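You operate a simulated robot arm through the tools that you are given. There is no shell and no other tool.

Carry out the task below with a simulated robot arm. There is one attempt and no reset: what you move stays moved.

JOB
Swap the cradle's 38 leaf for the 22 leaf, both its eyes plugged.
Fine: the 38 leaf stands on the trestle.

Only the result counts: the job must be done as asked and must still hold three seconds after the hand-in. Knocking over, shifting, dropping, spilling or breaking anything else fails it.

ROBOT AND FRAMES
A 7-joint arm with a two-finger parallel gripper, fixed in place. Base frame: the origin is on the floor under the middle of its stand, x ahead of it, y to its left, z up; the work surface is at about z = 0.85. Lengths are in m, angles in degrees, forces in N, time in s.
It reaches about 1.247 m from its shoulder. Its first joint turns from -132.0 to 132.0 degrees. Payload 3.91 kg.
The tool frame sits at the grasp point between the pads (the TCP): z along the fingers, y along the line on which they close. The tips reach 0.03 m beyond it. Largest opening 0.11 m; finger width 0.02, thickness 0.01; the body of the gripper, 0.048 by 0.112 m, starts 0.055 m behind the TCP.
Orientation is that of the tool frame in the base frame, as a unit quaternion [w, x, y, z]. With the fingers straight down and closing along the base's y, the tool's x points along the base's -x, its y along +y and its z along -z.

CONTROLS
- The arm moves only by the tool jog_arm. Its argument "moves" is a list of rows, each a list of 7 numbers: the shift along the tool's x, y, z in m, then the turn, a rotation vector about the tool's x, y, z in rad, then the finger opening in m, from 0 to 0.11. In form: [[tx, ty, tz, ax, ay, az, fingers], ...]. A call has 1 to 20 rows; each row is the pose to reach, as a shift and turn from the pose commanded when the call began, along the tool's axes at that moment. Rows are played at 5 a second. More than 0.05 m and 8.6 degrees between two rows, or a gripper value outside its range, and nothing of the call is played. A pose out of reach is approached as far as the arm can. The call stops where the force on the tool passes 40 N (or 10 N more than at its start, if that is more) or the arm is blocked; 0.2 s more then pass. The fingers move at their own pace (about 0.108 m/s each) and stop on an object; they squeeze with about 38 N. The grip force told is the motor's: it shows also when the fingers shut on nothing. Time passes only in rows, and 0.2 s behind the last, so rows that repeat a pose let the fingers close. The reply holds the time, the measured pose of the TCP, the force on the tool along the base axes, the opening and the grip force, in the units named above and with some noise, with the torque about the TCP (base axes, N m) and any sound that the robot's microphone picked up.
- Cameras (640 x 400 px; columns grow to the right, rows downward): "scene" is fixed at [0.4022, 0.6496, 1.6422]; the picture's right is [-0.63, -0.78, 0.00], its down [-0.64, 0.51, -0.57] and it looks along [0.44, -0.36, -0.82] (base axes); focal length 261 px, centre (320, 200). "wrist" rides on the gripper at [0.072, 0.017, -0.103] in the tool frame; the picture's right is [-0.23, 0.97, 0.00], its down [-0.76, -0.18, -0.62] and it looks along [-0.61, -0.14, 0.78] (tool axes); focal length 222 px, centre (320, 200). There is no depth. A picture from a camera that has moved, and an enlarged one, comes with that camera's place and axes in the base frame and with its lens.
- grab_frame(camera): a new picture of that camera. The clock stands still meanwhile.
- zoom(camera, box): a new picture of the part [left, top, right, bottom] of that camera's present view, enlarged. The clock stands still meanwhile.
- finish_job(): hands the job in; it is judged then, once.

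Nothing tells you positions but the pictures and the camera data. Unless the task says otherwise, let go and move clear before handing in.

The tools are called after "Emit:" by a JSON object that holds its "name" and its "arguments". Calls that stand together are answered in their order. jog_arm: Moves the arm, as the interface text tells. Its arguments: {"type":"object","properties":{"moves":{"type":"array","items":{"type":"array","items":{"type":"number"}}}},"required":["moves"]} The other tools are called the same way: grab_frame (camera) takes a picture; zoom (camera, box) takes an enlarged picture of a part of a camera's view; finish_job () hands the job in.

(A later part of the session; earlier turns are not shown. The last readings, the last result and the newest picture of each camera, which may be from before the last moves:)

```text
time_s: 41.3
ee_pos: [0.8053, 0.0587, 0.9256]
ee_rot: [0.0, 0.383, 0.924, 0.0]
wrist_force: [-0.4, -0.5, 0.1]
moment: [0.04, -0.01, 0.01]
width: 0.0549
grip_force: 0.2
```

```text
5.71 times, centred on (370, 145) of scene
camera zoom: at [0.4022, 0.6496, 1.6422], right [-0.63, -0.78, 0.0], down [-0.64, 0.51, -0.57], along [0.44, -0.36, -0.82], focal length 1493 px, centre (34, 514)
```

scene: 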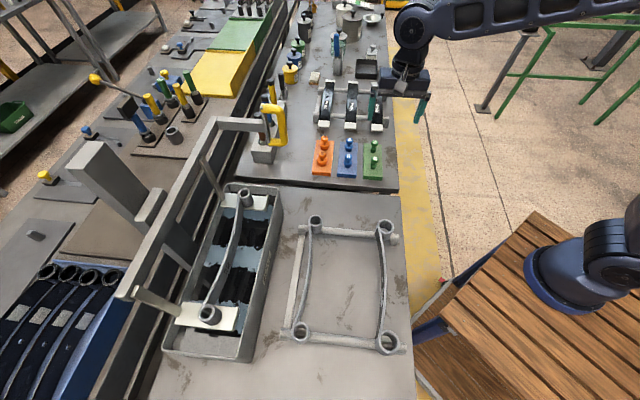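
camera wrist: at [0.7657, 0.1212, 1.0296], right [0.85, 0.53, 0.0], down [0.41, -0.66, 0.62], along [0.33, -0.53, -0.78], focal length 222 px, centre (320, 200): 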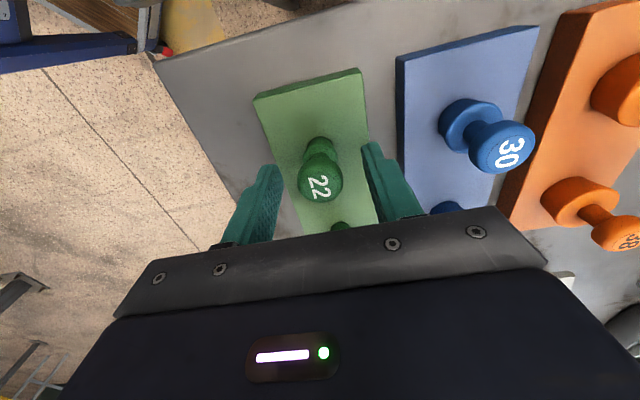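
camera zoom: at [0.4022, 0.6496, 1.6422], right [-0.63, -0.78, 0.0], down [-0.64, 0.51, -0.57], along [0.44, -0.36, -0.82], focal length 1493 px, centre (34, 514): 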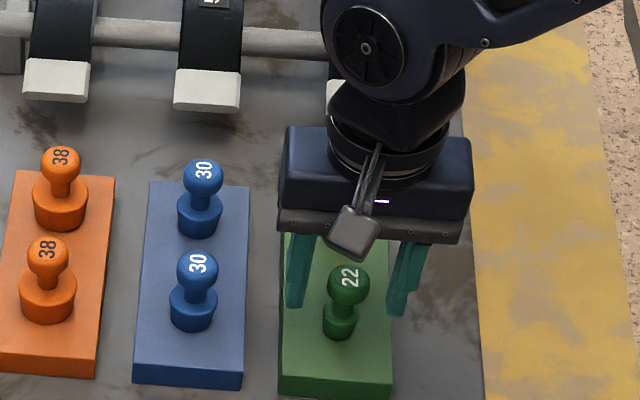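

The knob is centred between the fingers within 1 mm. I'll raise 4 mm so the tips stay clear of the eye later, then close.

Emit:
{"name": "jog_arm", "arguments": {"moves": [[0, 0, -0.004, 0, 0, 0, 0.055], [0, 0, -0.004, 0, 0, 0, 0.035], [0, 0, -0.004, 0, 0, 0, 0.02], [0, 0, -0.004, 0, 0, 0, 0.0], [0, 0, -0.004, 0, 0, 0, 0.0], [0, 0, -0.004, 0, 0, 0, 0.0]]}}

Emit:
{"name": "zoom", "arguments": {"camera": "wrist", "box": [240, 135, 400, 235]}}

Emit:
{"name": "zoom", "arguments": {"camera": "scene", "box": [330, 110, 410, 180]}}

```text
time_s: 42.7
ee_pos: [0.8064, 0.0576, 0.9311]
ee_rot: [0.0, 0.383, 0.924, -0.001]
wrist_force: [-0.3, 0.5, 0.8]
moment: [-0.01, 0.04, 0.01]
width: 0.0257
grip_force: 38.0
```

```text
4.00 times, centred on (320, 185) of wrist
camera zoom: at [0.7661, 0.1212, 1.0334], right [0.85, 0.53, 0.0], down [0.41, -0.66, 0.62], along [0.33, -0.53, -0.78], focal length 888 px, centre (320, 260)
```

zoom: 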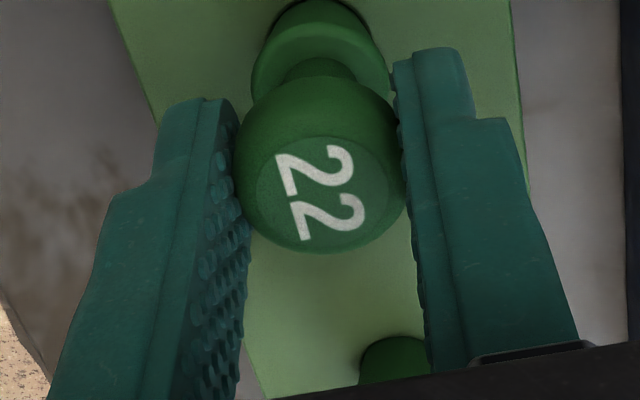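

```text
5.71 times, centred on (370, 145) of scene
camera zoom: at [0.4022, 0.6496, 1.6422], right [-0.63, -0.78, 0.0], down [-0.64, 0.51, -0.57], along [0.44, -0.36, -0.82], focal length 1493 px, centre (34, 514)
```

zoom: 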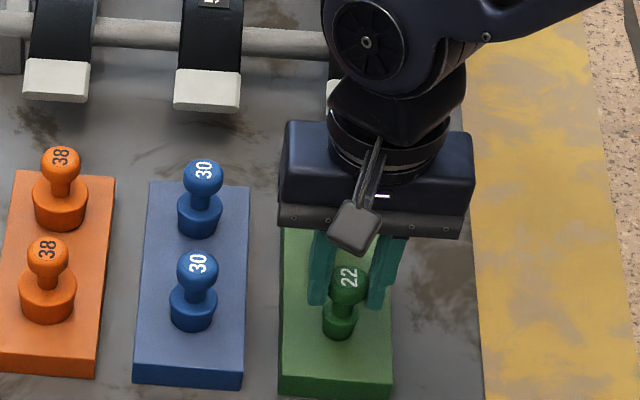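

Gripped the knob (25.7 mm). Lifting slowly and straight up to draw the plug out of its block.

Emit:
{"name": "jog_arm", "arguments": {"moves": [[0, 0, -0.005, 0, 0, 0, 0.0], [0, 0, -0.01, 0, 0, 0, 0.0], [0, 0, -0.015, 0, 0, 0, 0.0], [0, 0, -0.02, 0, 0, 0, 0.0]]}}

Emit:
{"name": "zoom", "arguments": {"camera": "wrist", "box": [240, 110, 400, 210]}}

Emit:
{"name": "zoom", "arguments": {"camera": "scene", "box": [330, 110, 410, 180]}}

```text
time_s: 43.7
ee_pos: [0.8059, 0.0568, 0.9519]
ee_rot: [-0.001, 0.384, 0.923, -0.002]
wrist_force: [0.0, -0.6, -0.5]
moment: [-0.01, -0.01, 0.01]
width: 0.0258
grip_force: 38.3
```

```text
4.00 times, centred on (320, 160) of wrist
camera zoom: at [0.767, 0.122, 1.0531], right [0.85, 0.53, 0.0], down [0.41, -0.66, 0.62], along [0.33, -0.53, -0.78], focal length 888 px, centre (320, 360)
```

zoom: 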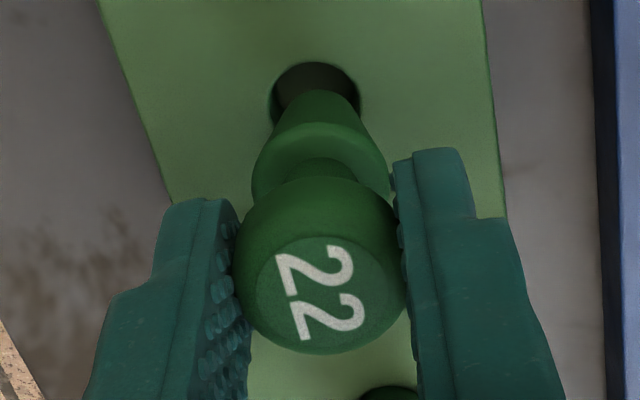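

```text
5.71 times, centred on (370, 145) of scene
camera zoom: at [0.4022, 0.6496, 1.6422], right [-0.63, -0.78, 0.0], down [-0.64, 0.51, -0.57], along [0.44, -0.36, -0.82], focal length 1493 px, centre (34, 514)
```

zoom: 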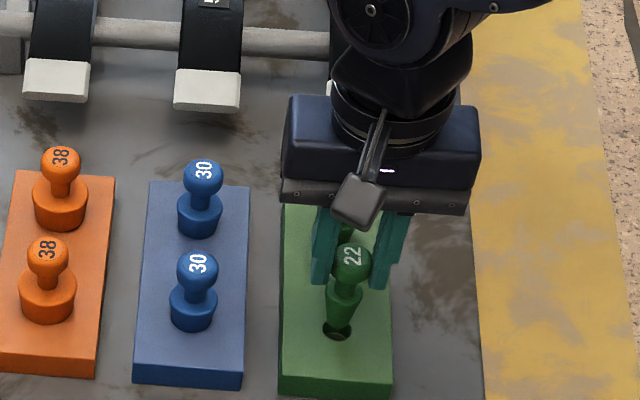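

The plug is coming out of the block cleanly. I'll lift it fully clear and look at its shape.

Emit:
{"name": "jog_arm", "arguments": {"moves": [[0, 0, -0.02, 0, 0, 0, 0.0], [0, 0, -0.05, 0, 0, 0, 0.0], [0, 0, -0.09, 0, 0, 0, 0.0], [0, 0, -0.13, 0, 0, 0, 0.0], [0, 0, -0.17, 0, 0, 0, 0.0], [0, 0, -0.21, 0, 0, 0, 0.0], [0, 0, -0.21, 0, 0, 0, 0.0]]}}

Emit:
{"name": "zoom", "arguments": {"camera": "wrist", "box": [240, 110, 400, 210]}}

Emit:
{"name": "grab_frame", "arguments": {"camera": "scene"}}

Emit:
{"name": "zoom", "arguments": {"camera": "scene", "box": [350, 80, 450, 180]}}

```text
time_s: 45.3
ee_pos: [0.8045, 0.0593, 1.1622]
ee_rot: [-0.002, 0.383, 0.924, -0.001]
wrist_force: [0.1, 0.7, 0.6]
moment: [0.0, 0.04, 0.01]
width: 0.0258
grip_force: 38.4
```

```text
4.00 times, centred on (320, 160) of wrist
camera zoom: at [0.7651, 0.1235, 1.2662], right [0.85, 0.53, 0.0], down [0.41, -0.66, 0.62], along [0.33, -0.53, -0.78], focal length 888 px, centre (320, 360)
```

zoom: 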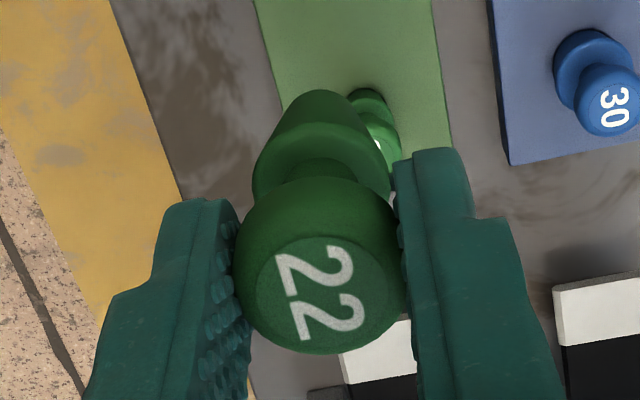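

```text
taken
```

scene: 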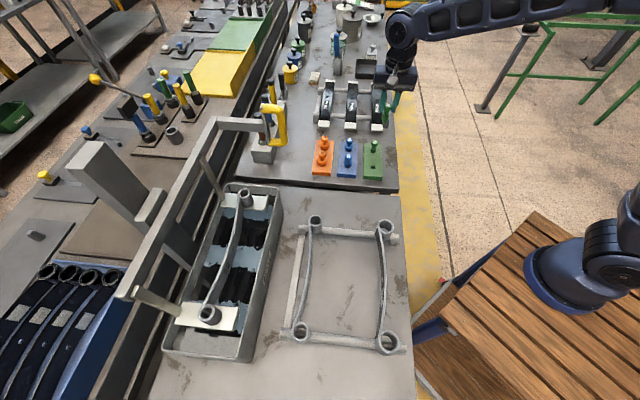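

```text
4.00 times, centred on (400, 130) of scene
camera zoom: at [0.4022, 0.6496, 1.6422], right [-0.63, -0.78, 0.0], down [-0.64, 0.51, -0.57], along [0.44, -0.36, -0.82], focal length 1045 px, centre (0, 480)
```

zoom: 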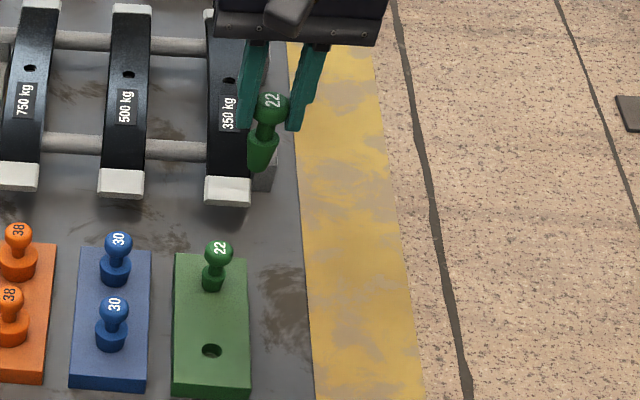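

The plug is held straight: a tapered stopper about 24 mm wide at the top and 15 mm at the bottom, ending about 65 mm below the TCP. I'll carry it back along the bench and then over to the cradle's near eye, staying high and away from the yellow handle.

Emit:
{"name": "jog_arm", "arguments": {"moves": [[0.02, 0, -0.03, 0, 0, 0, 0.0], [0.06, 0, -0.05, 0, 0, 0, 0.0], [0.105, 0, -0.05, 0, 0, 0, 0.0], [0.15, 0, -0.05, 0, 0, 0, 0.0], [0.195, 0, -0.05, 0, 0, 0, 0.0], [0.24, 0, -0.05, 0, 0, 0, 0.0], [0.285, 0, -0.05, 0, 0, 0, 0.0], [0.33, 0, -0.05, 0, 0, 0, 0.0], [0.375, 0.01, -0.05, 0, 0, 0, 0.0], [0.415, 0.03, -0.05, 0, 0, 0, 0.0], [0.45, 0.06, -0.05, 0, 0, 0, 0.0], [0.48, 0.095, -0.05, 0, 0, 0, 0.0], [0.505, 0.135, -0.05, 0, 0, 0, 0.0], [0.525, 0.175, -0.05, 0, 0, 0, 0.0], [0.545, 0.215, -0.05, 0, 0, 0, 0.0], [0.565, 0.255, -0.05, 0, 0, 0, 0.0], [0.585, 0.295, -0.05, 0, 0, 0, 0.0], [0.6, 0.335, -0.05, 0, 0, 0, 0.0], [0.613, 0.365, -0.05, 0, 0, 0, 0.0], [0.613, 0.377, -0.05, 0, 0, 0, 0.0]]}}

Emit:
{"name": "jog_arm", "arguments": {"moves": [[0, 0, 0, 0, 0, 0, 0.0], [0, 0, 0.01, 0, 0, 0, 0.0], [0, 0, 0.02, 0, 0, 0, 0.0], [0, 0, 0.02, 0, 0, 0, 0.0]]}}

Emit:
{"name": "grab_frame", "arguments": {"camera": "wrist"}}

Emit:
{"name": "grab_frame", "arguments": {"camera": "scene"}}

Emit:
{"name": "zoom", "arguments": {"camera": "wrist", "box": [240, 70, 400, 210]}}

```text
time_s: 49.5
ee_pos: [0.6389, 0.7601, 1.2097]
ee_rot: [-0.001, 0.383, 0.924, -0.001]
wrist_force: [-1.1, -0.8, 1.8]
moment: [0.09, -0.01, -0.02]
width: 0.026
grip_force: 38.0
```

```text
time_s: 50.5
ee_pos: [0.6423, 0.7639, 1.1904]
ee_rot: [-0.001, 0.383, 0.924, -0.003]
wrist_force: [-0.1, 0.0, -0.2]
moment: [0.01, 0.04, -0.01]
width: 0.0258
grip_force: 38.1
out of reach, approached as far as the arm can: row 3, 4
```

```text
taken
camera wrist: at [0.6027, 0.8274, 1.2931], right [0.85, 0.53, 0.0], down [0.41, -0.66, 0.62], along [0.33, -0.53, -0.78], focal length 222 px, centre (320, 200)
```

wrist: 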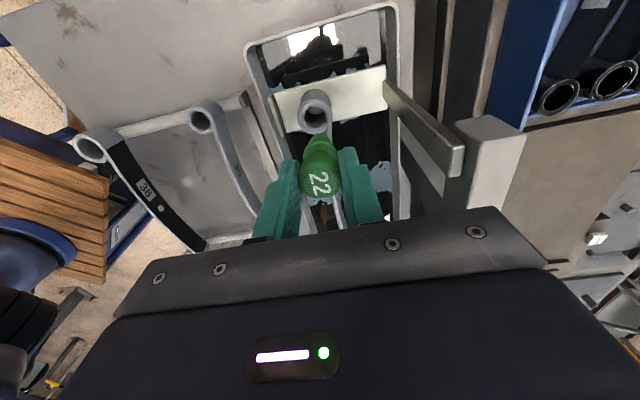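

```text
taken
```

scene: 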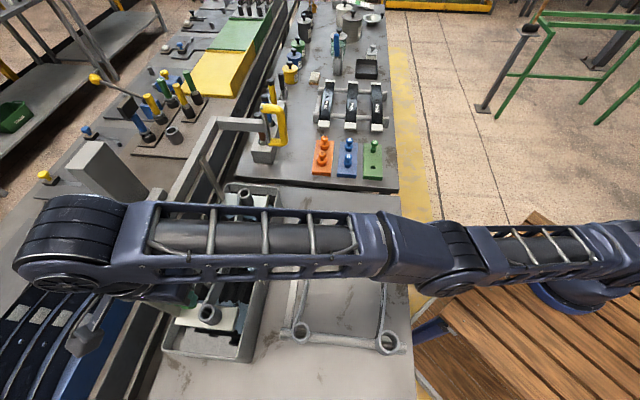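

```text
2.86 times, centred on (320, 140) of wrist
camera zoom: at [0.6027, 0.8274, 1.2931], right [0.85, 0.53, 0.0], down [0.41, -0.66, 0.62], along [0.33, -0.53, -0.78], focal length 635 px, centre (320, 371)
```

zoom: 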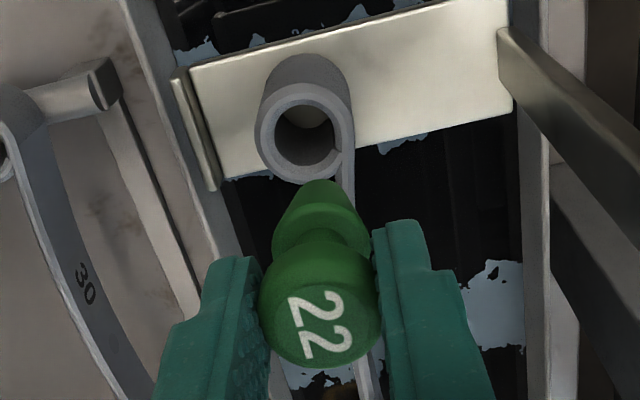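

The plug is right over the near eye area, but the arm reports a joint limit at this pose. The plug is round, so I can turn the gripper freely. I'll rotate it about 17° counter-clockwise to follow the arm's direction and see if that frees it.

Emit:
{"name": "jog_arm", "arguments": {"moves": [[0, 0, -0.01, 0, 0, -0.06, 0.0], [0, 0, -0.01, 0, 0, -0.12, 0.0], [0, 0, -0.01, 0, 0, -0.18, 0.0], [0, 0, -0.01, 0, 0, -0.24, 0.0], [0, 0, -0.01, 0, 0, -0.3, 0.0], [0, 0, -0.01, 0, 0, -0.3, 0.0]]}}

Emit:
{"name": "grab_frame", "arguments": {"camera": "wrist"}}

Emit:
{"name": "grab_frame", "arguments": {"camera": "scene"}}

```text
time_s: 51.9
ee_pos: [0.6411, 0.7629, 1.2003]
ee_rot: [-0.001, 0.24, 0.971, 0.0]
wrist_force: [-0.2, -0.2, -0.2]
moment: [0.0, -0.04, 0.01]
width: 0.0258
grip_force: 38.6
out of reach, approached as far as the arm can: row 3
```

```text
taken
camera wrist: at [0.5851, 0.812, 1.304], right [0.66, 0.76, 0.0], down [0.59, -0.51, 0.62], along [0.47, -0.41, -0.78], focal length 222 px, centre (320, 200)
```

wrist: 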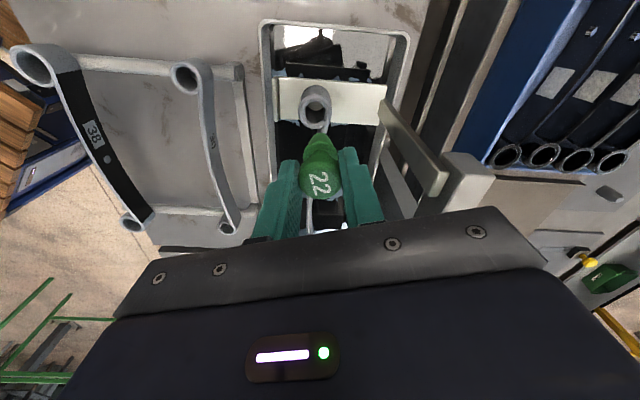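

```text
taken
```

scene: 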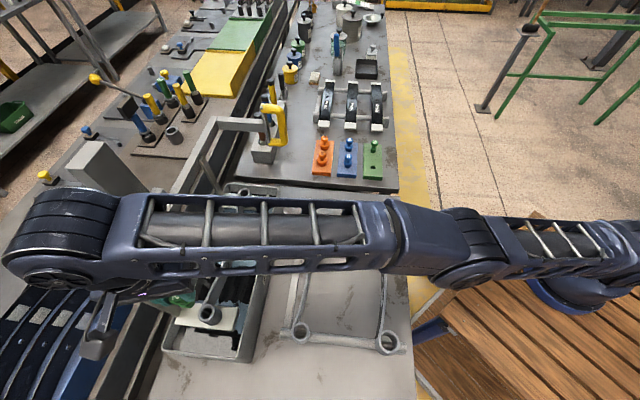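

Emit:
{"name": "zoom", "arguments": {"camera": "wrist", "box": [270, 70, 370, 135]}}

Emit:
{"name": "zoom", "arguments": {"camera": "wrist", "box": [250, 100, 390, 210]}}

```text
6.15 times, centred on (320, 102) of wrist
camera zoom: at [0.5851, 0.812, 1.304], right [0.66, 0.76, 0.0], down [0.59, -0.51, 0.62], along [0.47, -0.41, -0.78], focal length 1367 px, centre (320, 800)
```

zoom: 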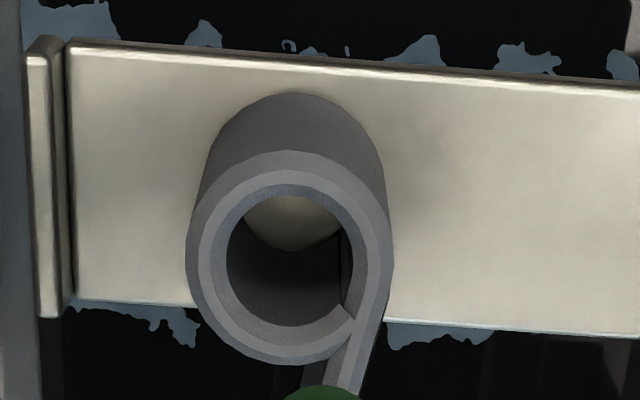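

```text
3.64 times, centred on (320, 155) of wrist
camera zoom: at [0.5851, 0.812, 1.304], right [0.66, 0.76, 0.0], down [0.59, -0.51, 0.62], along [0.47, -0.41, -0.78], focal length 808 px, centre (320, 364)
```

zoom: 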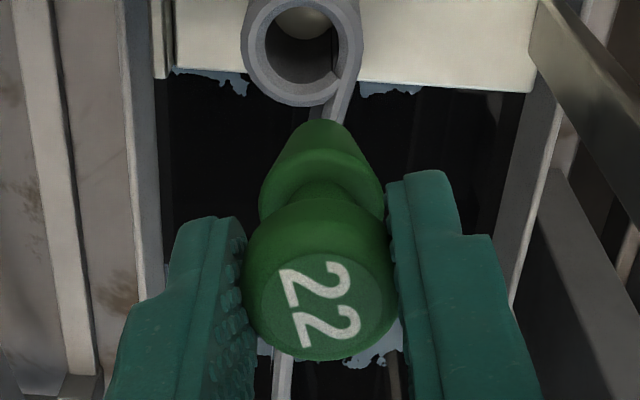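

Turning it freed the wrist. The eye is about 2.5 mm in tool x and −4.6 mm in tool y from the plug's axis, so I'll correct that and descend partway.

Emit:
{"name": "jog_arm", "arguments": {"moves": [[0.0025, -0.0046, 0.01, 0, 0, 0, 0.0], [0.0025, -0.0046, 0.025, 0, 0, 0, 0.0], [0.0025, -0.0046, 0.038, 0, 0, 0, 0.0], [0.0025, -0.0046, 0.048, 0, 0, 0, 0.0], [0.0025, -0.0046, 0.048, 0, 0, 0, 0.0]]}}

Emit:
{"name": "grab_frame", "arguments": {"camera": "wrist"}}

Emit:
{"name": "zoom", "arguments": {"camera": "wrist", "box": [250, 80, 410, 210]}}

Emit:
{"name": "zoom", "arguments": {"camera": "scene", "box": [150, 260, 270, 345]}}

```text
time_s: 53.1
ee_pos: [0.6462, 0.774, 1.1573]
ee_rot: [-0.001, 0.241, 0.97, -0.002]
wrist_force: [-0.1, 0.2, -0.1]
moment: [-0.02, 0.0, 0.04]
width: 0.0259
grip_force: 38.3
out of reach, approached as far as the arm can: row 1, 2, 3, 4, 5
```

```text
taken
camera wrist: at [0.5903, 0.8232, 1.2604], right [0.66, 0.75, 0.0], down [0.59, -0.51, 0.62], along [0.47, -0.41, -0.78], focal length 222 px, centre (320, 200)
```

wrist: 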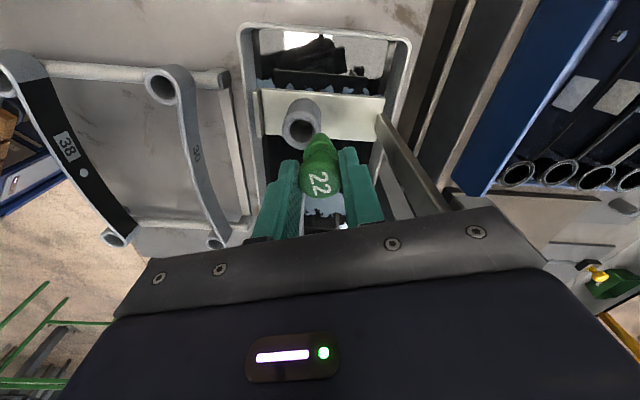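

```text
3.08 times, centred on (330, 145) of wrist
camera zoom: at [0.5903, 0.8232, 1.2604], right [0.66, 0.75, 0.0], down [0.59, -0.51, 0.62], along [0.47, -0.41, -0.78], focal length 684 px, centre (289, 369)
```

zoom: 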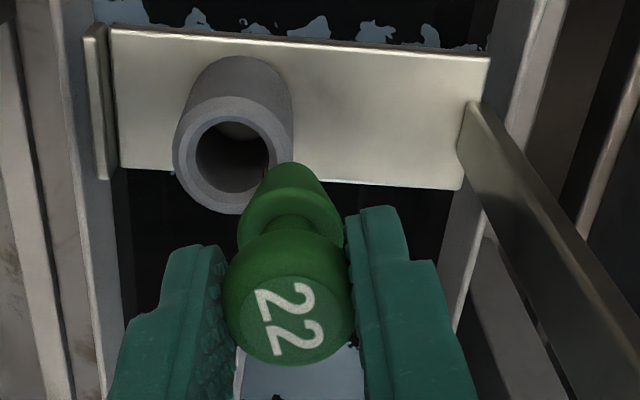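

```text
4.71 times, centred on (210, 302) of scene
camera zoom: at [0.4022, 0.6496, 1.6422], right [-0.63, -0.78, 0.0], down [-0.64, 0.51, -0.57], along [0.44, -0.36, -0.82], focal length 1229 px, centre (838, -282)
```

zoom: 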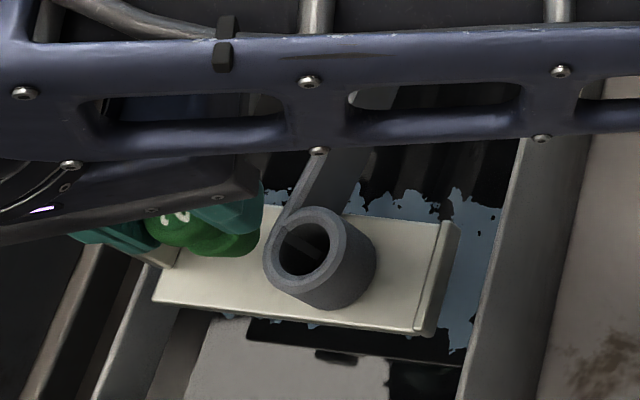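

The wrist joint still saturates here. I'll back off upward and toward the robot, then turn the gripper another ~78° counter-clockwise so it lines up with the arm's own direction, well inside the joint range. A round plug allows any yaw.

Emit:
{"name": "jog_arm", "arguments": {"moves": [[0.008, -0.025, -0.02, 0, 0, -0.05, 0.0], [0.015, -0.05, -0.04, 0, 0, -0.14, 0.0], [0.022, -0.075, -0.055, 0, 0, -0.24, 0.0], [0.03, -0.095, -0.065, 0, 0, -0.34, 0.0], [0.03, -0.095, -0.065, 0, 0, -0.44, 0.0], [0.03, -0.095, -0.065, 0, 0, -0.54, 0.0], [0.03, -0.095, -0.065, 0, 0, -0.64, 0.0], [0.03, -0.095, -0.065, 0, 0, -0.74, 0.0], [0.03, -0.095, -0.065, 0, 0, -0.84, 0.0], [0.03, -0.095, -0.065, 0, 0, -0.94, 0.0], [0.03, -0.095, -0.065, 0, 0, -1.04, 0.0], [0.03, -0.095, -0.065, 0, 0, -1.14, 0.0], [0.03, -0.095, -0.065, 0, 0, -1.24, 0.0], [0.03, -0.095, -0.065, 0, 0, -1.3, 0.0], [0.03, -0.095, -0.065, 0, 0, -1.3, 0.0]]}}

Emit:
{"name": "grab_frame", "arguments": {"camera": "wrist"}}

Emit:
{"name": "grab_frame", "arguments": {"camera": "scene"}}

```text
time_s: 56.3
ee_pos: [0.6064, 0.7585, 1.2475]
ee_rot: [-0.001, -0.396, 0.918, 0.0]
wrist_force: [0.2, -0.4, -0.3]
moment: [0.0, -0.02, -0.01]
width: 0.0258
grip_force: 38.0
out of reach, approached as far as the arm can: row 1, 2, 3, 4, 5, 6, 7, 8, 9, 10, 11, 12, 13, 14, 15
```

```text
taken
camera wrist: at [0.5445, 0.7184, 1.3502], right [-0.55, 0.83, 0.0], down [0.65, 0.43, 0.62], along [0.52, 0.34, -0.78], focal length 222 px, centre (320, 200)
```

wrist: 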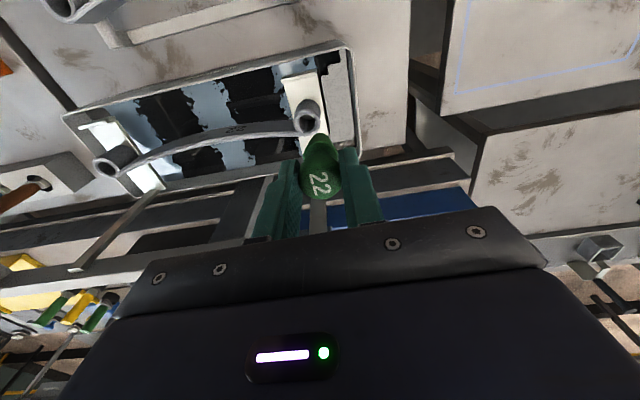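

```text
taken
```

scene: 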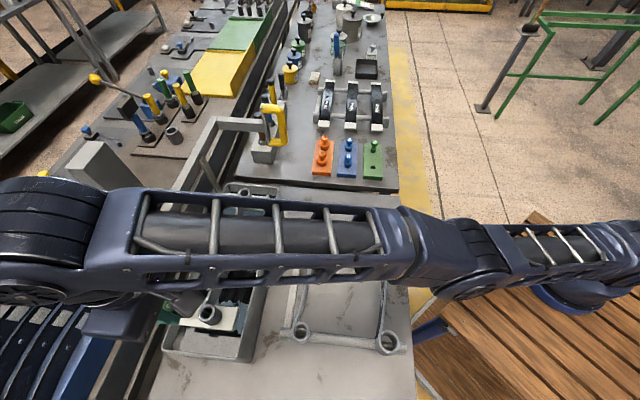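

The arm reports out of reach even for easy poses now, so it looks stuck in a nearly straight posture. I'll move sideways along the bench, where it worked well before, and watch whether it frees up.

Emit:
{"name": "jog_arm", "arguments": {"moves": [[0, -0.03, -0.01, 0, 0, 0, 0.0], [0, -0.06, -0.02, 0, 0, 0, 0.0], [0, -0.09, -0.03, 0, 0, 0, 0.0], [0, -0.12, -0.04, 0, 0, 0, 0.0], [0, -0.15, -0.04, 0, 0, 0, 0.0], [0, -0.15, -0.04, 0, 0, 0, 0.0]]}}

Emit:
{"name": "grab_frame", "arguments": {"camera": "scene"}}

```text
time_s: 57.7
ee_pos: [0.7105, 0.6692, 1.288]
ee_rot: [-0.001, -0.395, 0.919, -0.001]
wrist_force: [0.0, 0.6, -0.6]
moment: [0.0, -0.03, -0.05]
width: 0.0259
grip_force: 38.3
out of reach, approached as far as the arm can: row 4, 5, 6
```

```text
taken
```

scene: 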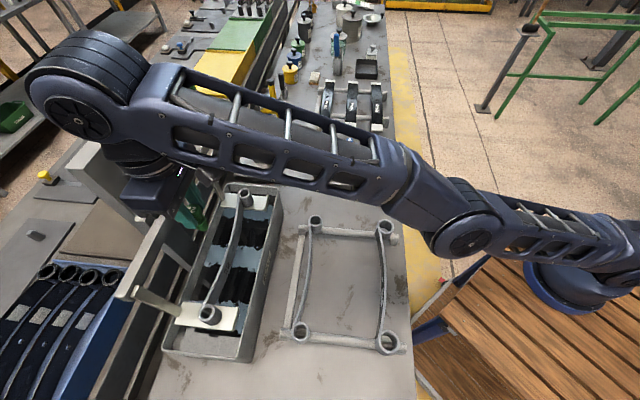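

It does move again when I stay within reach; the arm had simply gone straight at this height. I'll pull it inward and slightly down to get the elbow bent again.

Emit:
{"name": "jog_arm", "arguments": {"moves": [[0.03, 0, 0, 0, 0, 0, 0.0], [0.06, 0, 0, 0, 0, 0, 0.0], [0.09, 0, 0, 0, 0, 0, 0.0], [0.12, 0, 0, 0, 0, 0, 0.0], [0.15, 0, 0, 0, 0, 0, 0.0], [0.18, 0, 0, 0, 0, 0, 0.0], [0.18, 0, 0, 0, 0, 0, 0.0]]}}

Emit:
{"name": "grab_frame", "arguments": {"camera": "scene"}}

```text
time_s: 59.5
ee_pos: [0.6804, 0.655, 1.3465]
ee_rot: [0.036, -0.387, 0.921, 0.033]
wrist_force: [1.0, 0.1, -2.3]
moment: [0.02, 0.08, 0.01]
width: 0.0258
grip_force: 38.2
out of reach, approached as far as the arm can: row 1, 2, 3, 4, 5, 6, 7
stopped in row 7: the arm was blocked; the commanded pose is now the measured one
```

```text
taken
```

scene: 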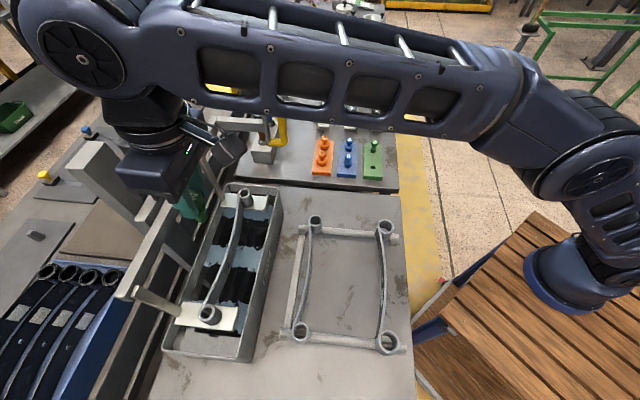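

The arm changed posture (elbow now up, which is what I wanted), but the tool got tilted and the call stopped on "blocked". I'll hold still for a moment and look.

Emit:
{"name": "jog_arm", "arguments": {"moves": [[0, 0, 0, 0, 0, 0, 0.0], [0, 0, 0, 0, 0, 0, 0.0]]}}

Emit:
{"name": "grab_frame", "arguments": {"camera": "scene"}}

Emit:
{"name": "grab_frame", "arguments": {"camera": "wrist"}}

```text
time_s: 60.1
ee_pos: [0.6773, 0.656, 1.3503]
ee_rot: [0.037, -0.388, 0.92, 0.034]
wrist_force: [0.1, 0.8, -0.8]
moment: [0.01, -0.02, 0.01]
width: 0.0258
grip_force: 37.9
```

```text
taken
```

scene: 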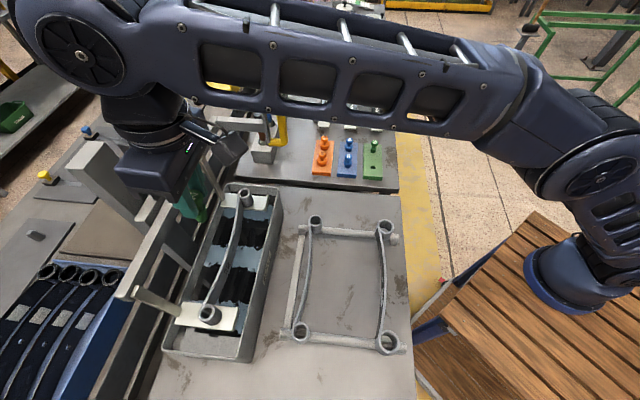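

```text
taken
camera wrist: at [0.6115, 0.6057, 1.4454], right [-0.54, 0.84, 0.06], down [0.63, 0.36, 0.69], along [0.56, 0.4, -0.73], focal length 222 px, centre (320, 200)
```

wrist: 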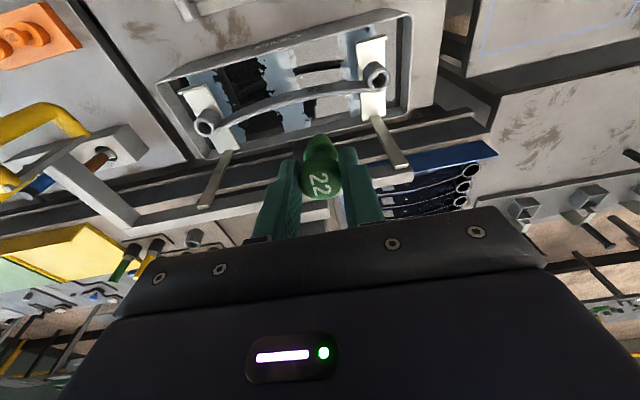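

The arm is now elbow-up with the tool tilted about 6°, and nothing was touched. I'll straighten the tool to vertical while pulling inward.

Emit:
{"name": "jog_arm", "arguments": {"moves": [[0.02, 0, 0, 0.008, 0.024, 0, 0.0], [0.045, 0, 0, 0.017, 0.047, 0, 0.0], [0.07, 0, 0, 0.025, 0.071, 0, 0.0], [0.1, 0, 0, 0.0334, 0.0945, 0, 0.0], [0.13, 0, 0, 0.0334, 0.0945, 0, 0.0], [0.13, 0, 0, 0.0334, 0.0945, 0, 0.0]]}}

Emit:
{"name": "grab_frame", "arguments": {"camera": "scene"}}

Emit:
{"name": "grab_frame", "arguments": {"camera": "wrist"}}

```text
time_s: 61.5
ee_pos: [0.5874, 0.5626, 1.3381]
ee_rot: [-0.001, -0.389, 0.921, 0.001]
wrist_force: [0.2, -0.4, -0.3]
moment: [-0.02, 0.01, -0.01]
width: 0.0257
grip_force: 37.8
```

```text
taken
```

scene: 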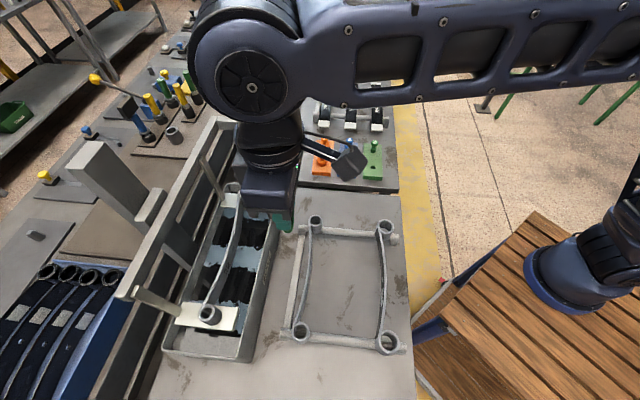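

```text
taken
camera wrist: at [0.5243, 0.5225, 1.4407], right [-0.54, 0.84, 0.0], down [0.66, 0.42, 0.62], along [0.52, 0.34, -0.78], focal length 222 px, centre (320, 200)
```

wrist: 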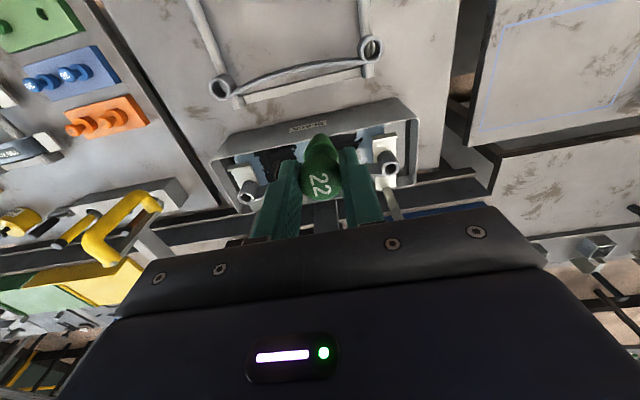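

Recovered: the tool is vertical, the elbow is up and the plug is still straight in the grip. From now on I'll keep the TCP at or below about 1.17 near the cradle so the arm never goes straight. Approaching the near eye from the inside.

Emit:
{"name": "jog_arm", "arguments": {"moves": [[-0.005, 0.02, 0.03, 0, 0, 0, 0.0], [-0.012, 0.04, 0.06, 0, 0, 0, 0.0], [-0.02, 0.06, 0.09, 0, 0, 0, 0.0], [-0.03, 0.08, 0.12, 0, 0, 0, 0.0], [-0.04, 0.095, 0.15, 0, 0, 0, 0.0], [-0.048, 0.104, 0.172, 0, 0, 0, 0.0], [-0.048, 0.104, 0.172, 0, 0, 0, 0.0]]}}

Emit:
{"name": "grab_frame", "arguments": {"camera": "scene"}}

Emit:
{"name": "grab_frame", "arguments": {"camera": "wrist"}}

```text
time_s: 63.1
ee_pos: [0.5491, 0.6673, 1.1651]
ee_rot: [-0.001, -0.389, 0.921, 0.001]
wrist_force: [0.5, -0.2, -1.2]
moment: [-0.06, 0.04, 0.01]
width: 0.0259
grip_force: 37.9
```

```text
taken
```

scene: 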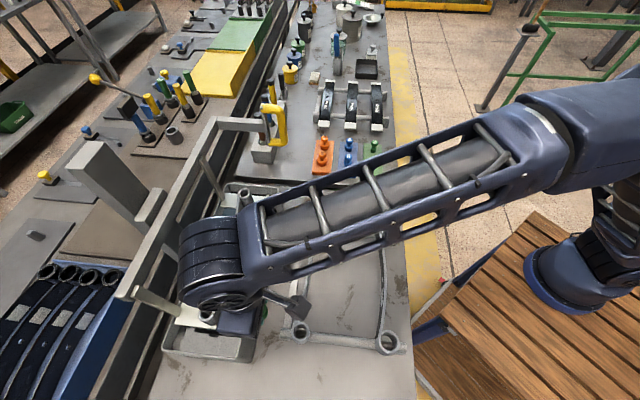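

```text
taken
camera wrist: at [0.4862, 0.627, 1.2688], right [-0.54, 0.84, 0.0], down [0.66, 0.42, 0.62], along [0.52, 0.34, -0.78], focal length 222 px, centre (320, 200)
```

wrist: 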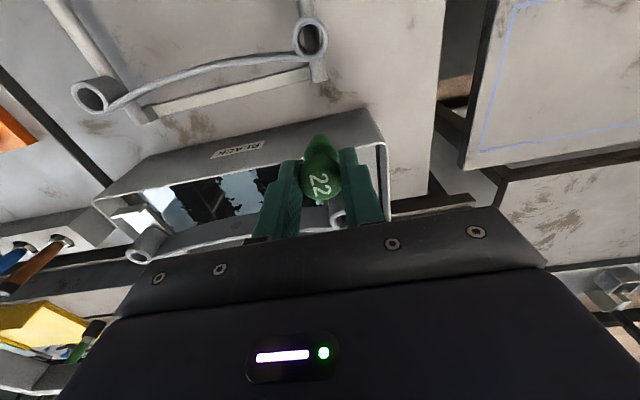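

Emit:
{"name": "jog_arm", "arguments": {"moves": [[-0.025, 0.001, 0, 0, 0, 0, 0.0], [-0.05, 0.002, 0, 0, 0, 0, 0.0], [-0.075, 0.003, 0, 0, 0, 0, 0.0], [-0.1, 0.0035, 0, 0, 0, 0, 0.0], [-0.1, 0.0035, 0, 0, 0, 0, 0.0]]}}

Emit:
{"name": "grab_frame", "arguments": {"camera": "wrist"}}

Emit:
{"name": "zoom", "arguments": {"camera": "wrist", "box": [250, 110, 410, 230]}}

Emit:
{"name": "zoom", "arguments": {"camera": "scene", "box": [130, 230, 290, 360]}}

```text
time_s: 64.3
ee_pos: [0.6139, 0.7411, 1.1627]
ee_rot: [0.0, -0.388, 0.922, 0.0]
wrist_force: [-0.9, 0.4, -0.1]
moment: [-0.01, -0.01, -0.04]
width: 0.0259
grip_force: 37.8
```

```text
taken
camera wrist: at [0.5496, 0.7006, 1.2665], right [-0.54, 0.84, 0.0], down [0.66, 0.42, 0.62], along [0.52, 0.34, -0.78], focal length 222 px, centre (320, 200)
```

wrist: 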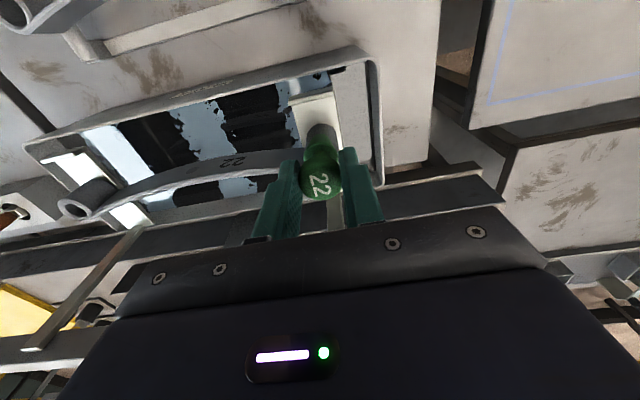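

```text
3.33 times, centred on (330, 170) of wrist
camera zoom: at [0.5496, 0.7006, 1.2665], right [-0.54, 0.84, 0.0], down [0.66, 0.42, 0.62], along [0.52, 0.34, -0.78], focal length 740 px, centre (287, 300)
```

zoom: 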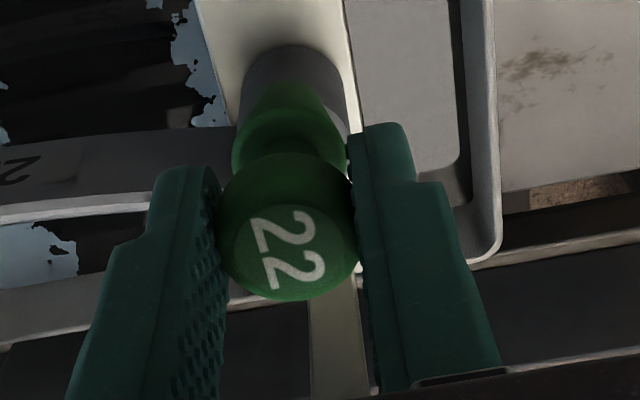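

```text
3.08 times, centred on (210, 295) of scene
camera zoom: at [0.4022, 0.6496, 1.6422], right [-0.63, -0.78, 0.0], down [-0.64, 0.51, -0.57], along [0.44, -0.36, -0.82], focal length 804 px, centre (658, -92)
```

zoom: 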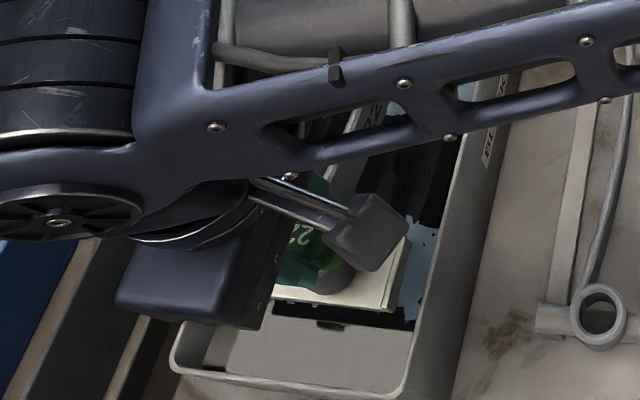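

Three earlier measurements agree on the near eye: (s = −0.0876, p = 0.9881, top z ≈ 1.064). The plug tip should now be about 35 mm above that and 32 mm inboard. I'll move out over the eye while dropping slightly.

Emit:
{"name": "jog_arm", "arguments": {"moves": [[-0.011, -0.001, 0.004, 0, 0, 0, 0.0], [-0.022, -0.002, 0.008, 0, 0, 0, 0.0], [-0.0319, -0.0035, 0.014, 0, 0, 0, 0.0], [-0.0319, -0.0035, 0.014, 0, 0, 0, 0.0], [-0.0319, -0.0035, 0.014, 0, 0, 0, 0.0]]}}

Emit:
{"name": "grab_frame", "arguments": {"camera": "wrist"}}

Emit:
{"name": "zoom", "arguments": {"camera": "wrist", "box": [260, 110, 380, 210]}}

Emit:
{"name": "zoom", "arguments": {"camera": "scene", "box": [130, 230, 290, 360]}}

```text
time_s: 65.5
ee_pos: [0.6382, 0.7649, 1.15]
ee_rot: [0.0, -0.388, 0.922, 0.001]
wrist_force: [0.3, -0.1, -0.5]
moment: [0.03, 0.01, -0.01]
width: 0.026
grip_force: 38.0
```

```text
taken
camera wrist: at [0.5758, 0.7235, 1.2537], right [-0.54, 0.84, 0.0], down [0.66, 0.42, 0.62], along [0.52, 0.34, -0.78], focal length 222 px, centre (320, 200)
```

wrist: 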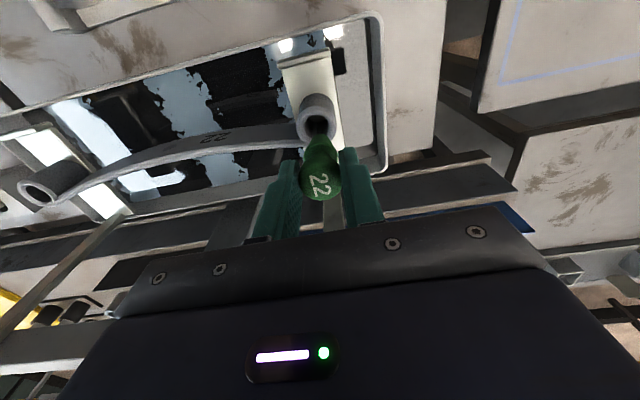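

```text
4.00 times, centred on (320, 160) of wrist
camera zoom: at [0.5758, 0.7235, 1.2537], right [-0.54, 0.84, 0.0], down [0.66, 0.42, 0.62], along [0.52, 0.34, -0.78], focal length 888 px, centre (320, 360)
```

zoom: 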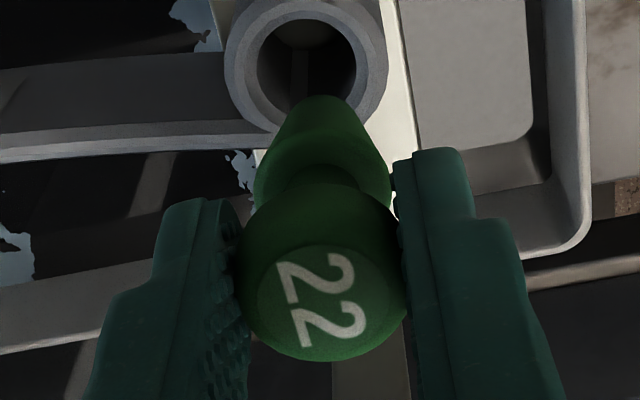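

```text
3.08 times, centred on (210, 295) of scene
camera zoom: at [0.4022, 0.6496, 1.6422], right [-0.63, -0.78, 0.0], down [-0.64, 0.51, -0.57], along [0.44, -0.36, -0.82], focal length 804 px, centre (658, -92)
```

zoom: 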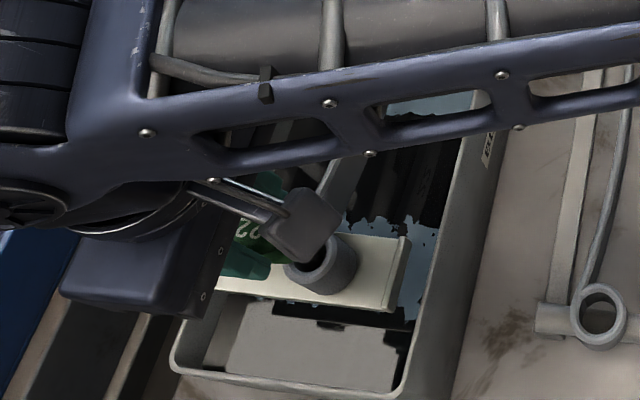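

Emit:
{"name": "zoom", "arguments": {"camera": "wrist", "box": [272, 85, 368, 145]}}

```text
6.67 times, centred on (320, 115) of wrist
camera zoom: at [0.5758, 0.7235, 1.2537], right [-0.54, 0.84, 0.0], down [0.66, 0.42, 0.62], along [0.52, 0.34, -0.78], focal length 1481 px, centre (320, 767)
```

zoom: 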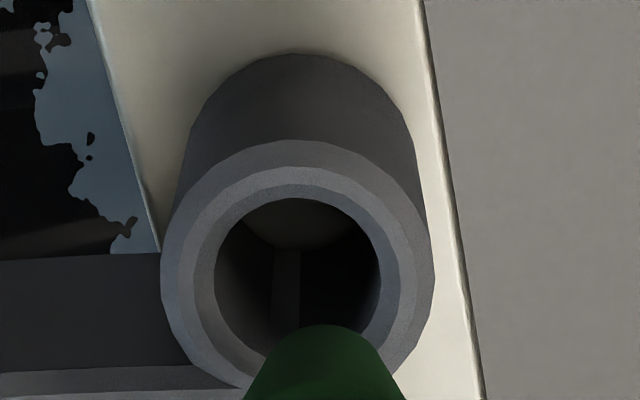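

The eye's centre shows about 4–5 mm toward tool +x and 2–3 mm toward tool −y from the plug. I'll shift by most of that and lower until the tip is just above the eye.

Emit:
{"name": "jog_arm", "arguments": {"moves": [[0.002, -0.0012, 0.003, 0, 0, 0, 0.0], [0.004, -0.0025, 0.007, 0, 0, 0, 0.0], [0.004, -0.0025, 0.012, 0, 0, 0, 0.0], [0.004, -0.0025, 0.012, 0, 0, 0, 0.0]]}}

Emit:
{"name": "zoom", "arguments": {"camera": "wrist", "box": [272, 95, 368, 155]}}

Emit:
{"name": "zoom", "arguments": {"camera": "wrist", "box": [240, 90, 400, 210]}}

Emit:
{"name": "zoom", "arguments": {"camera": "scene", "box": [160, 260, 260, 340]}}

```text
time_s: 66.5
ee_pos: [0.6374, 0.7594, 1.1387]
ee_rot: [0.0, -0.389, 0.921, 0.001]
wrist_force: [-0.3, 0.5, -0.8]
moment: [0.0, 0.02, -0.02]
width: 0.0256
grip_force: 37.8
```

```text
6.67 times, centred on (320, 125) of wrist
camera zoom: at [0.5744, 0.7185, 1.2416], right [-0.54, 0.84, 0.0], down [0.66, 0.42, 0.62], along [0.52, 0.34, -0.78], focal length 1481 px, centre (320, 700)
```

zoom: 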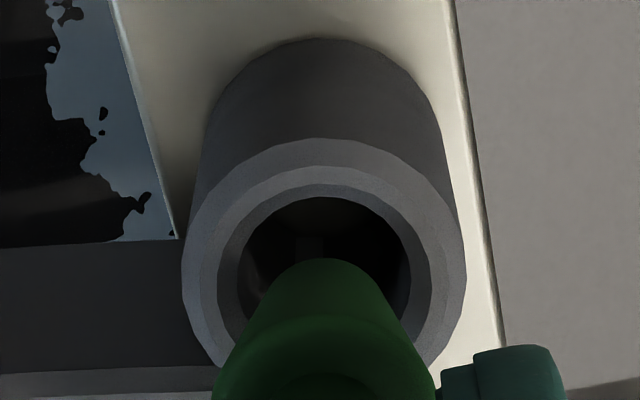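

```text
3.33 times, centred on (320, 150) of wrist
camera zoom: at [0.5744, 0.7185, 1.2416], right [-0.54, 0.84, 0.0], down [0.66, 0.42, 0.62], along [0.52, 0.34, -0.78], focal length 740 px, centre (320, 367)
```

zoom: 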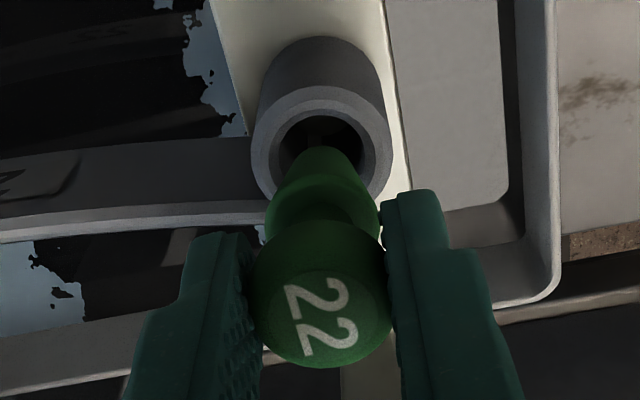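

```text
5.00 times, centred on (210, 300) of scene
camera zoom: at [0.4022, 0.6496, 1.6422], right [-0.63, -0.78, 0.0], down [-0.64, 0.51, -0.57], along [0.44, -0.36, -0.82], focal length 1306 px, centre (870, -300)
```

zoom: 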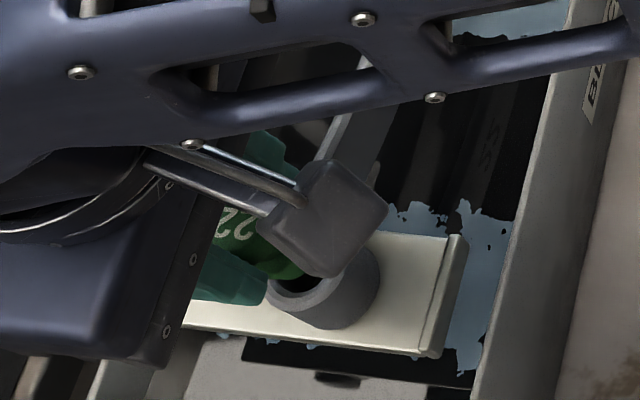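

The plug axis and the eye now agree within about 1.5 mm. Lowering the tip into the bore in small steps.

Emit:
{"name": "jog_arm", "arguments": {"moves": [[0, -0.001, 0.004, 0, 0, 0, 0.0], [0, -0.001, 0.008, 0, 0, 0, 0.0], [0, -0.001, 0.012, 0, 0, 0, 0.0], [0, -0.001, 0.016, 0, 0, 0, 0.0]]}}

Emit:
{"name": "zoom", "arguments": {"camera": "wrist", "box": [240, 90, 400, 210]}}

Emit:
{"name": "zoom", "arguments": {"camera": "scene", "box": [160, 260, 260, 340]}}

```text
time_s: 67.5
ee_pos: [0.6387, 0.7571, 1.1223]
ee_rot: [0.0, -0.388, 0.922, 0.001]
wrist_force: [-3.0, -1.2, 0.8]
moment: [-0.06, 0.12, 0.0]
width: 0.026
grip_force: 37.6
```

```text
3.33 times, centred on (320, 150) of wrist
camera zoom: at [0.5752, 0.7182, 1.2256], right [-0.54, 0.84, 0.0], down [0.66, 0.42, 0.62], along [0.52, 0.34, -0.78], focal length 740 px, centre (320, 367)
```

zoom: 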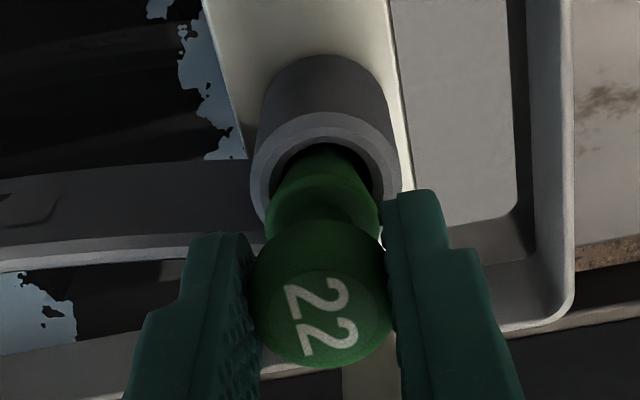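

```text
5.00 times, centred on (210, 300) of scene
camera zoom: at [0.4022, 0.6496, 1.6422], right [-0.63, -0.78, 0.0], down [-0.64, 0.51, -0.57], along [0.44, -0.36, -0.82], focal length 1306 px, centre (870, -300)
```

zoom: 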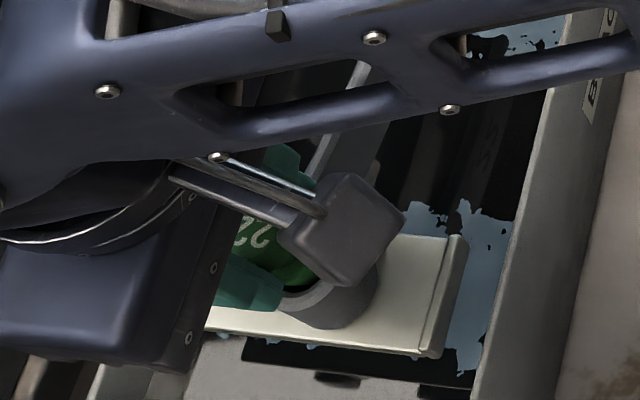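

A 3 N side force shows the tip touching the bore's +p wall. I'll ease it 2.5 mm back toward −p and continue down.

Emit:
{"name": "jog_arm", "arguments": {"moves": [[0.0012, 0.0005, 0, 0, 0, 0, 0.0], [0.0025, 0.001, 0, 0, 0, 0, 0.0], [0.0025, 0.001, 0, 0, 0, 0, 0.0]]}}

Emit:
{"name": "zoom", "arguments": {"camera": "wrist", "box": [272, 105, 368, 165]}}

```text
time_s: 68.3
ee_pos: [0.636, 0.7571, 1.1218]
ee_rot: [0.0, -0.388, 0.922, 0.001]
wrist_force: [1.1, 0.6, 0.2]
moment: [0.03, -0.04, 0.04]
width: 0.0258
grip_force: 38.1
```

```text
6.67 times, centred on (320, 135) of wrist
camera zoom: at [0.5731, 0.7174, 1.2254], right [-0.54, 0.84, 0.0], down [0.66, 0.42, 0.62], along [0.52, 0.34, -0.78], focal length 1481 px, centre (320, 633)
```

zoom: 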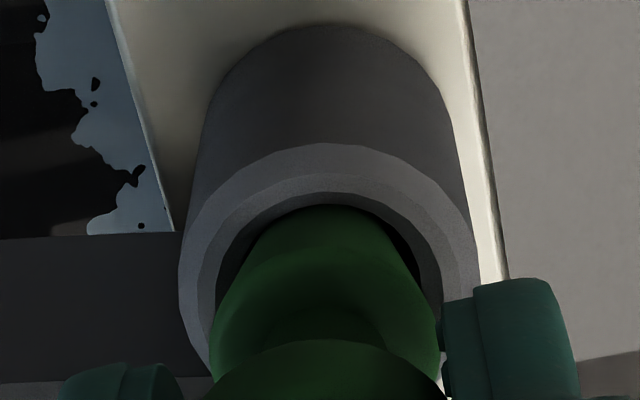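

Emit:
{"name": "jog_arm", "arguments": {"moves": [[-0.0008, 0, 0.003, 0, 0, 0, 0.0], [-0.0008, 0, 0.006, 0, 0, 0, 0.0], [-0.0008, 0, 0.009, 0, 0, 0, 0.0]]}}

Emit:
{"name": "zoom", "arguments": {"camera": "wrist", "box": [272, 105, 368, 165]}}

```text
time_s: 69.1
ee_pos: [0.6374, 0.7593, 1.1127]
ee_rot: [-0.001, -0.388, 0.922, 0.0]
wrist_force: [-1.6, -2.0, 1.8]
moment: [-0.13, 0.07, 0.0]
width: 0.0257
grip_force: 37.4
```

```text
6.67 times, centred on (320, 135) of wrist
camera zoom: at [0.5737, 0.7185, 1.2163], right [-0.54, 0.84, 0.0], down [0.66, 0.42, 0.62], along [0.52, 0.34, -0.78], focal length 1481 px, centre (320, 633)
```

zoom: 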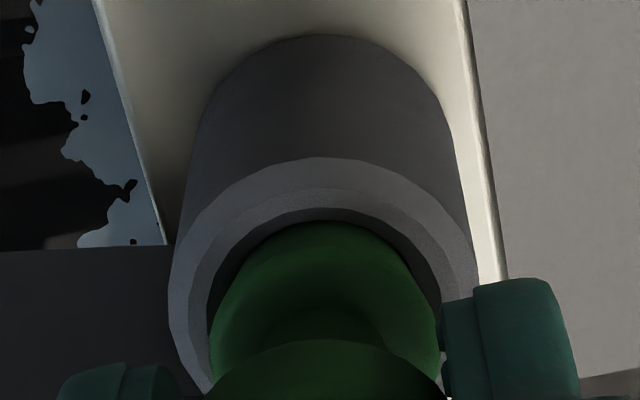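

Emit:
{"name": "jog_arm", "arguments": {"moves": [[0.001, 0, 0.001, 0, 0, 0, 0.0], [0.001, 0, 0.004, 0, 0, 0, 0.0], [0.001, 0, 0.007, 0, 0, 0, 0.0]]}}

Emit:
{"name": "zoom", "arguments": {"camera": "wrist", "box": [272, 105, 368, 165]}}

Emit:
{"name": "zoom", "arguments": {"camera": "scene", "box": [160, 260, 260, 340]}}

```text
time_s: 69.9
ee_pos: [0.6363, 0.7582, 1.1065]
ee_rot: [0.0, -0.389, 0.921, 0.001]
wrist_force: [-2.4, -1.6, 2.1]
moment: [-0.04, 0.13, -0.02]
width: 0.0257
grip_force: 37.9
```

```text
6.67 times, centred on (320, 135) of wrist
camera zoom: at [0.5733, 0.7178, 1.209], right [-0.54, 0.84, 0.0], down [0.66, 0.42, 0.62], along [0.52, 0.34, -0.78], focal length 1481 px, centre (320, 633)
```

zoom: 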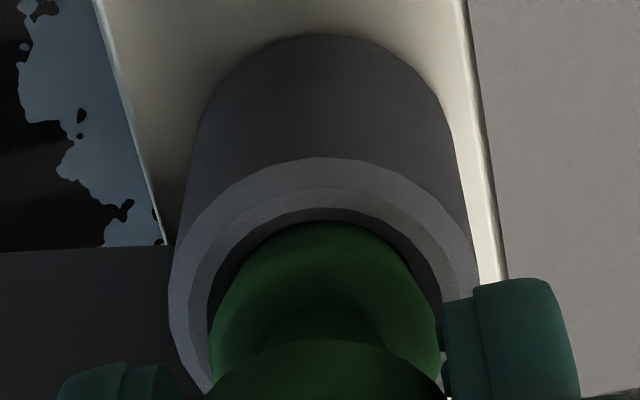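

```text
5.00 times, centred on (210, 300) of scene
camera zoom: at [0.4022, 0.6496, 1.6422], right [-0.63, -0.78, 0.0], down [-0.64, 0.51, -0.57], along [0.44, -0.36, -0.82], focal length 1306 px, centre (870, -300)
```

zoom: 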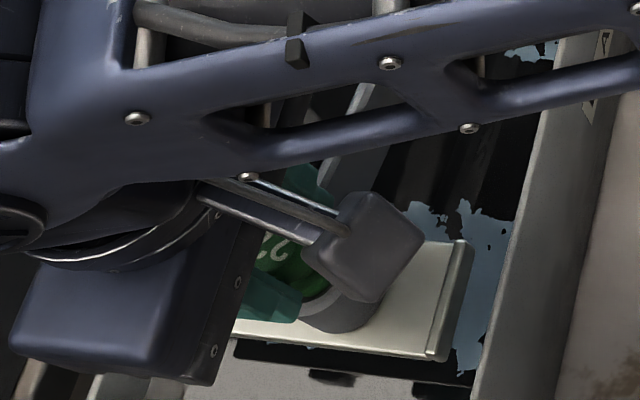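

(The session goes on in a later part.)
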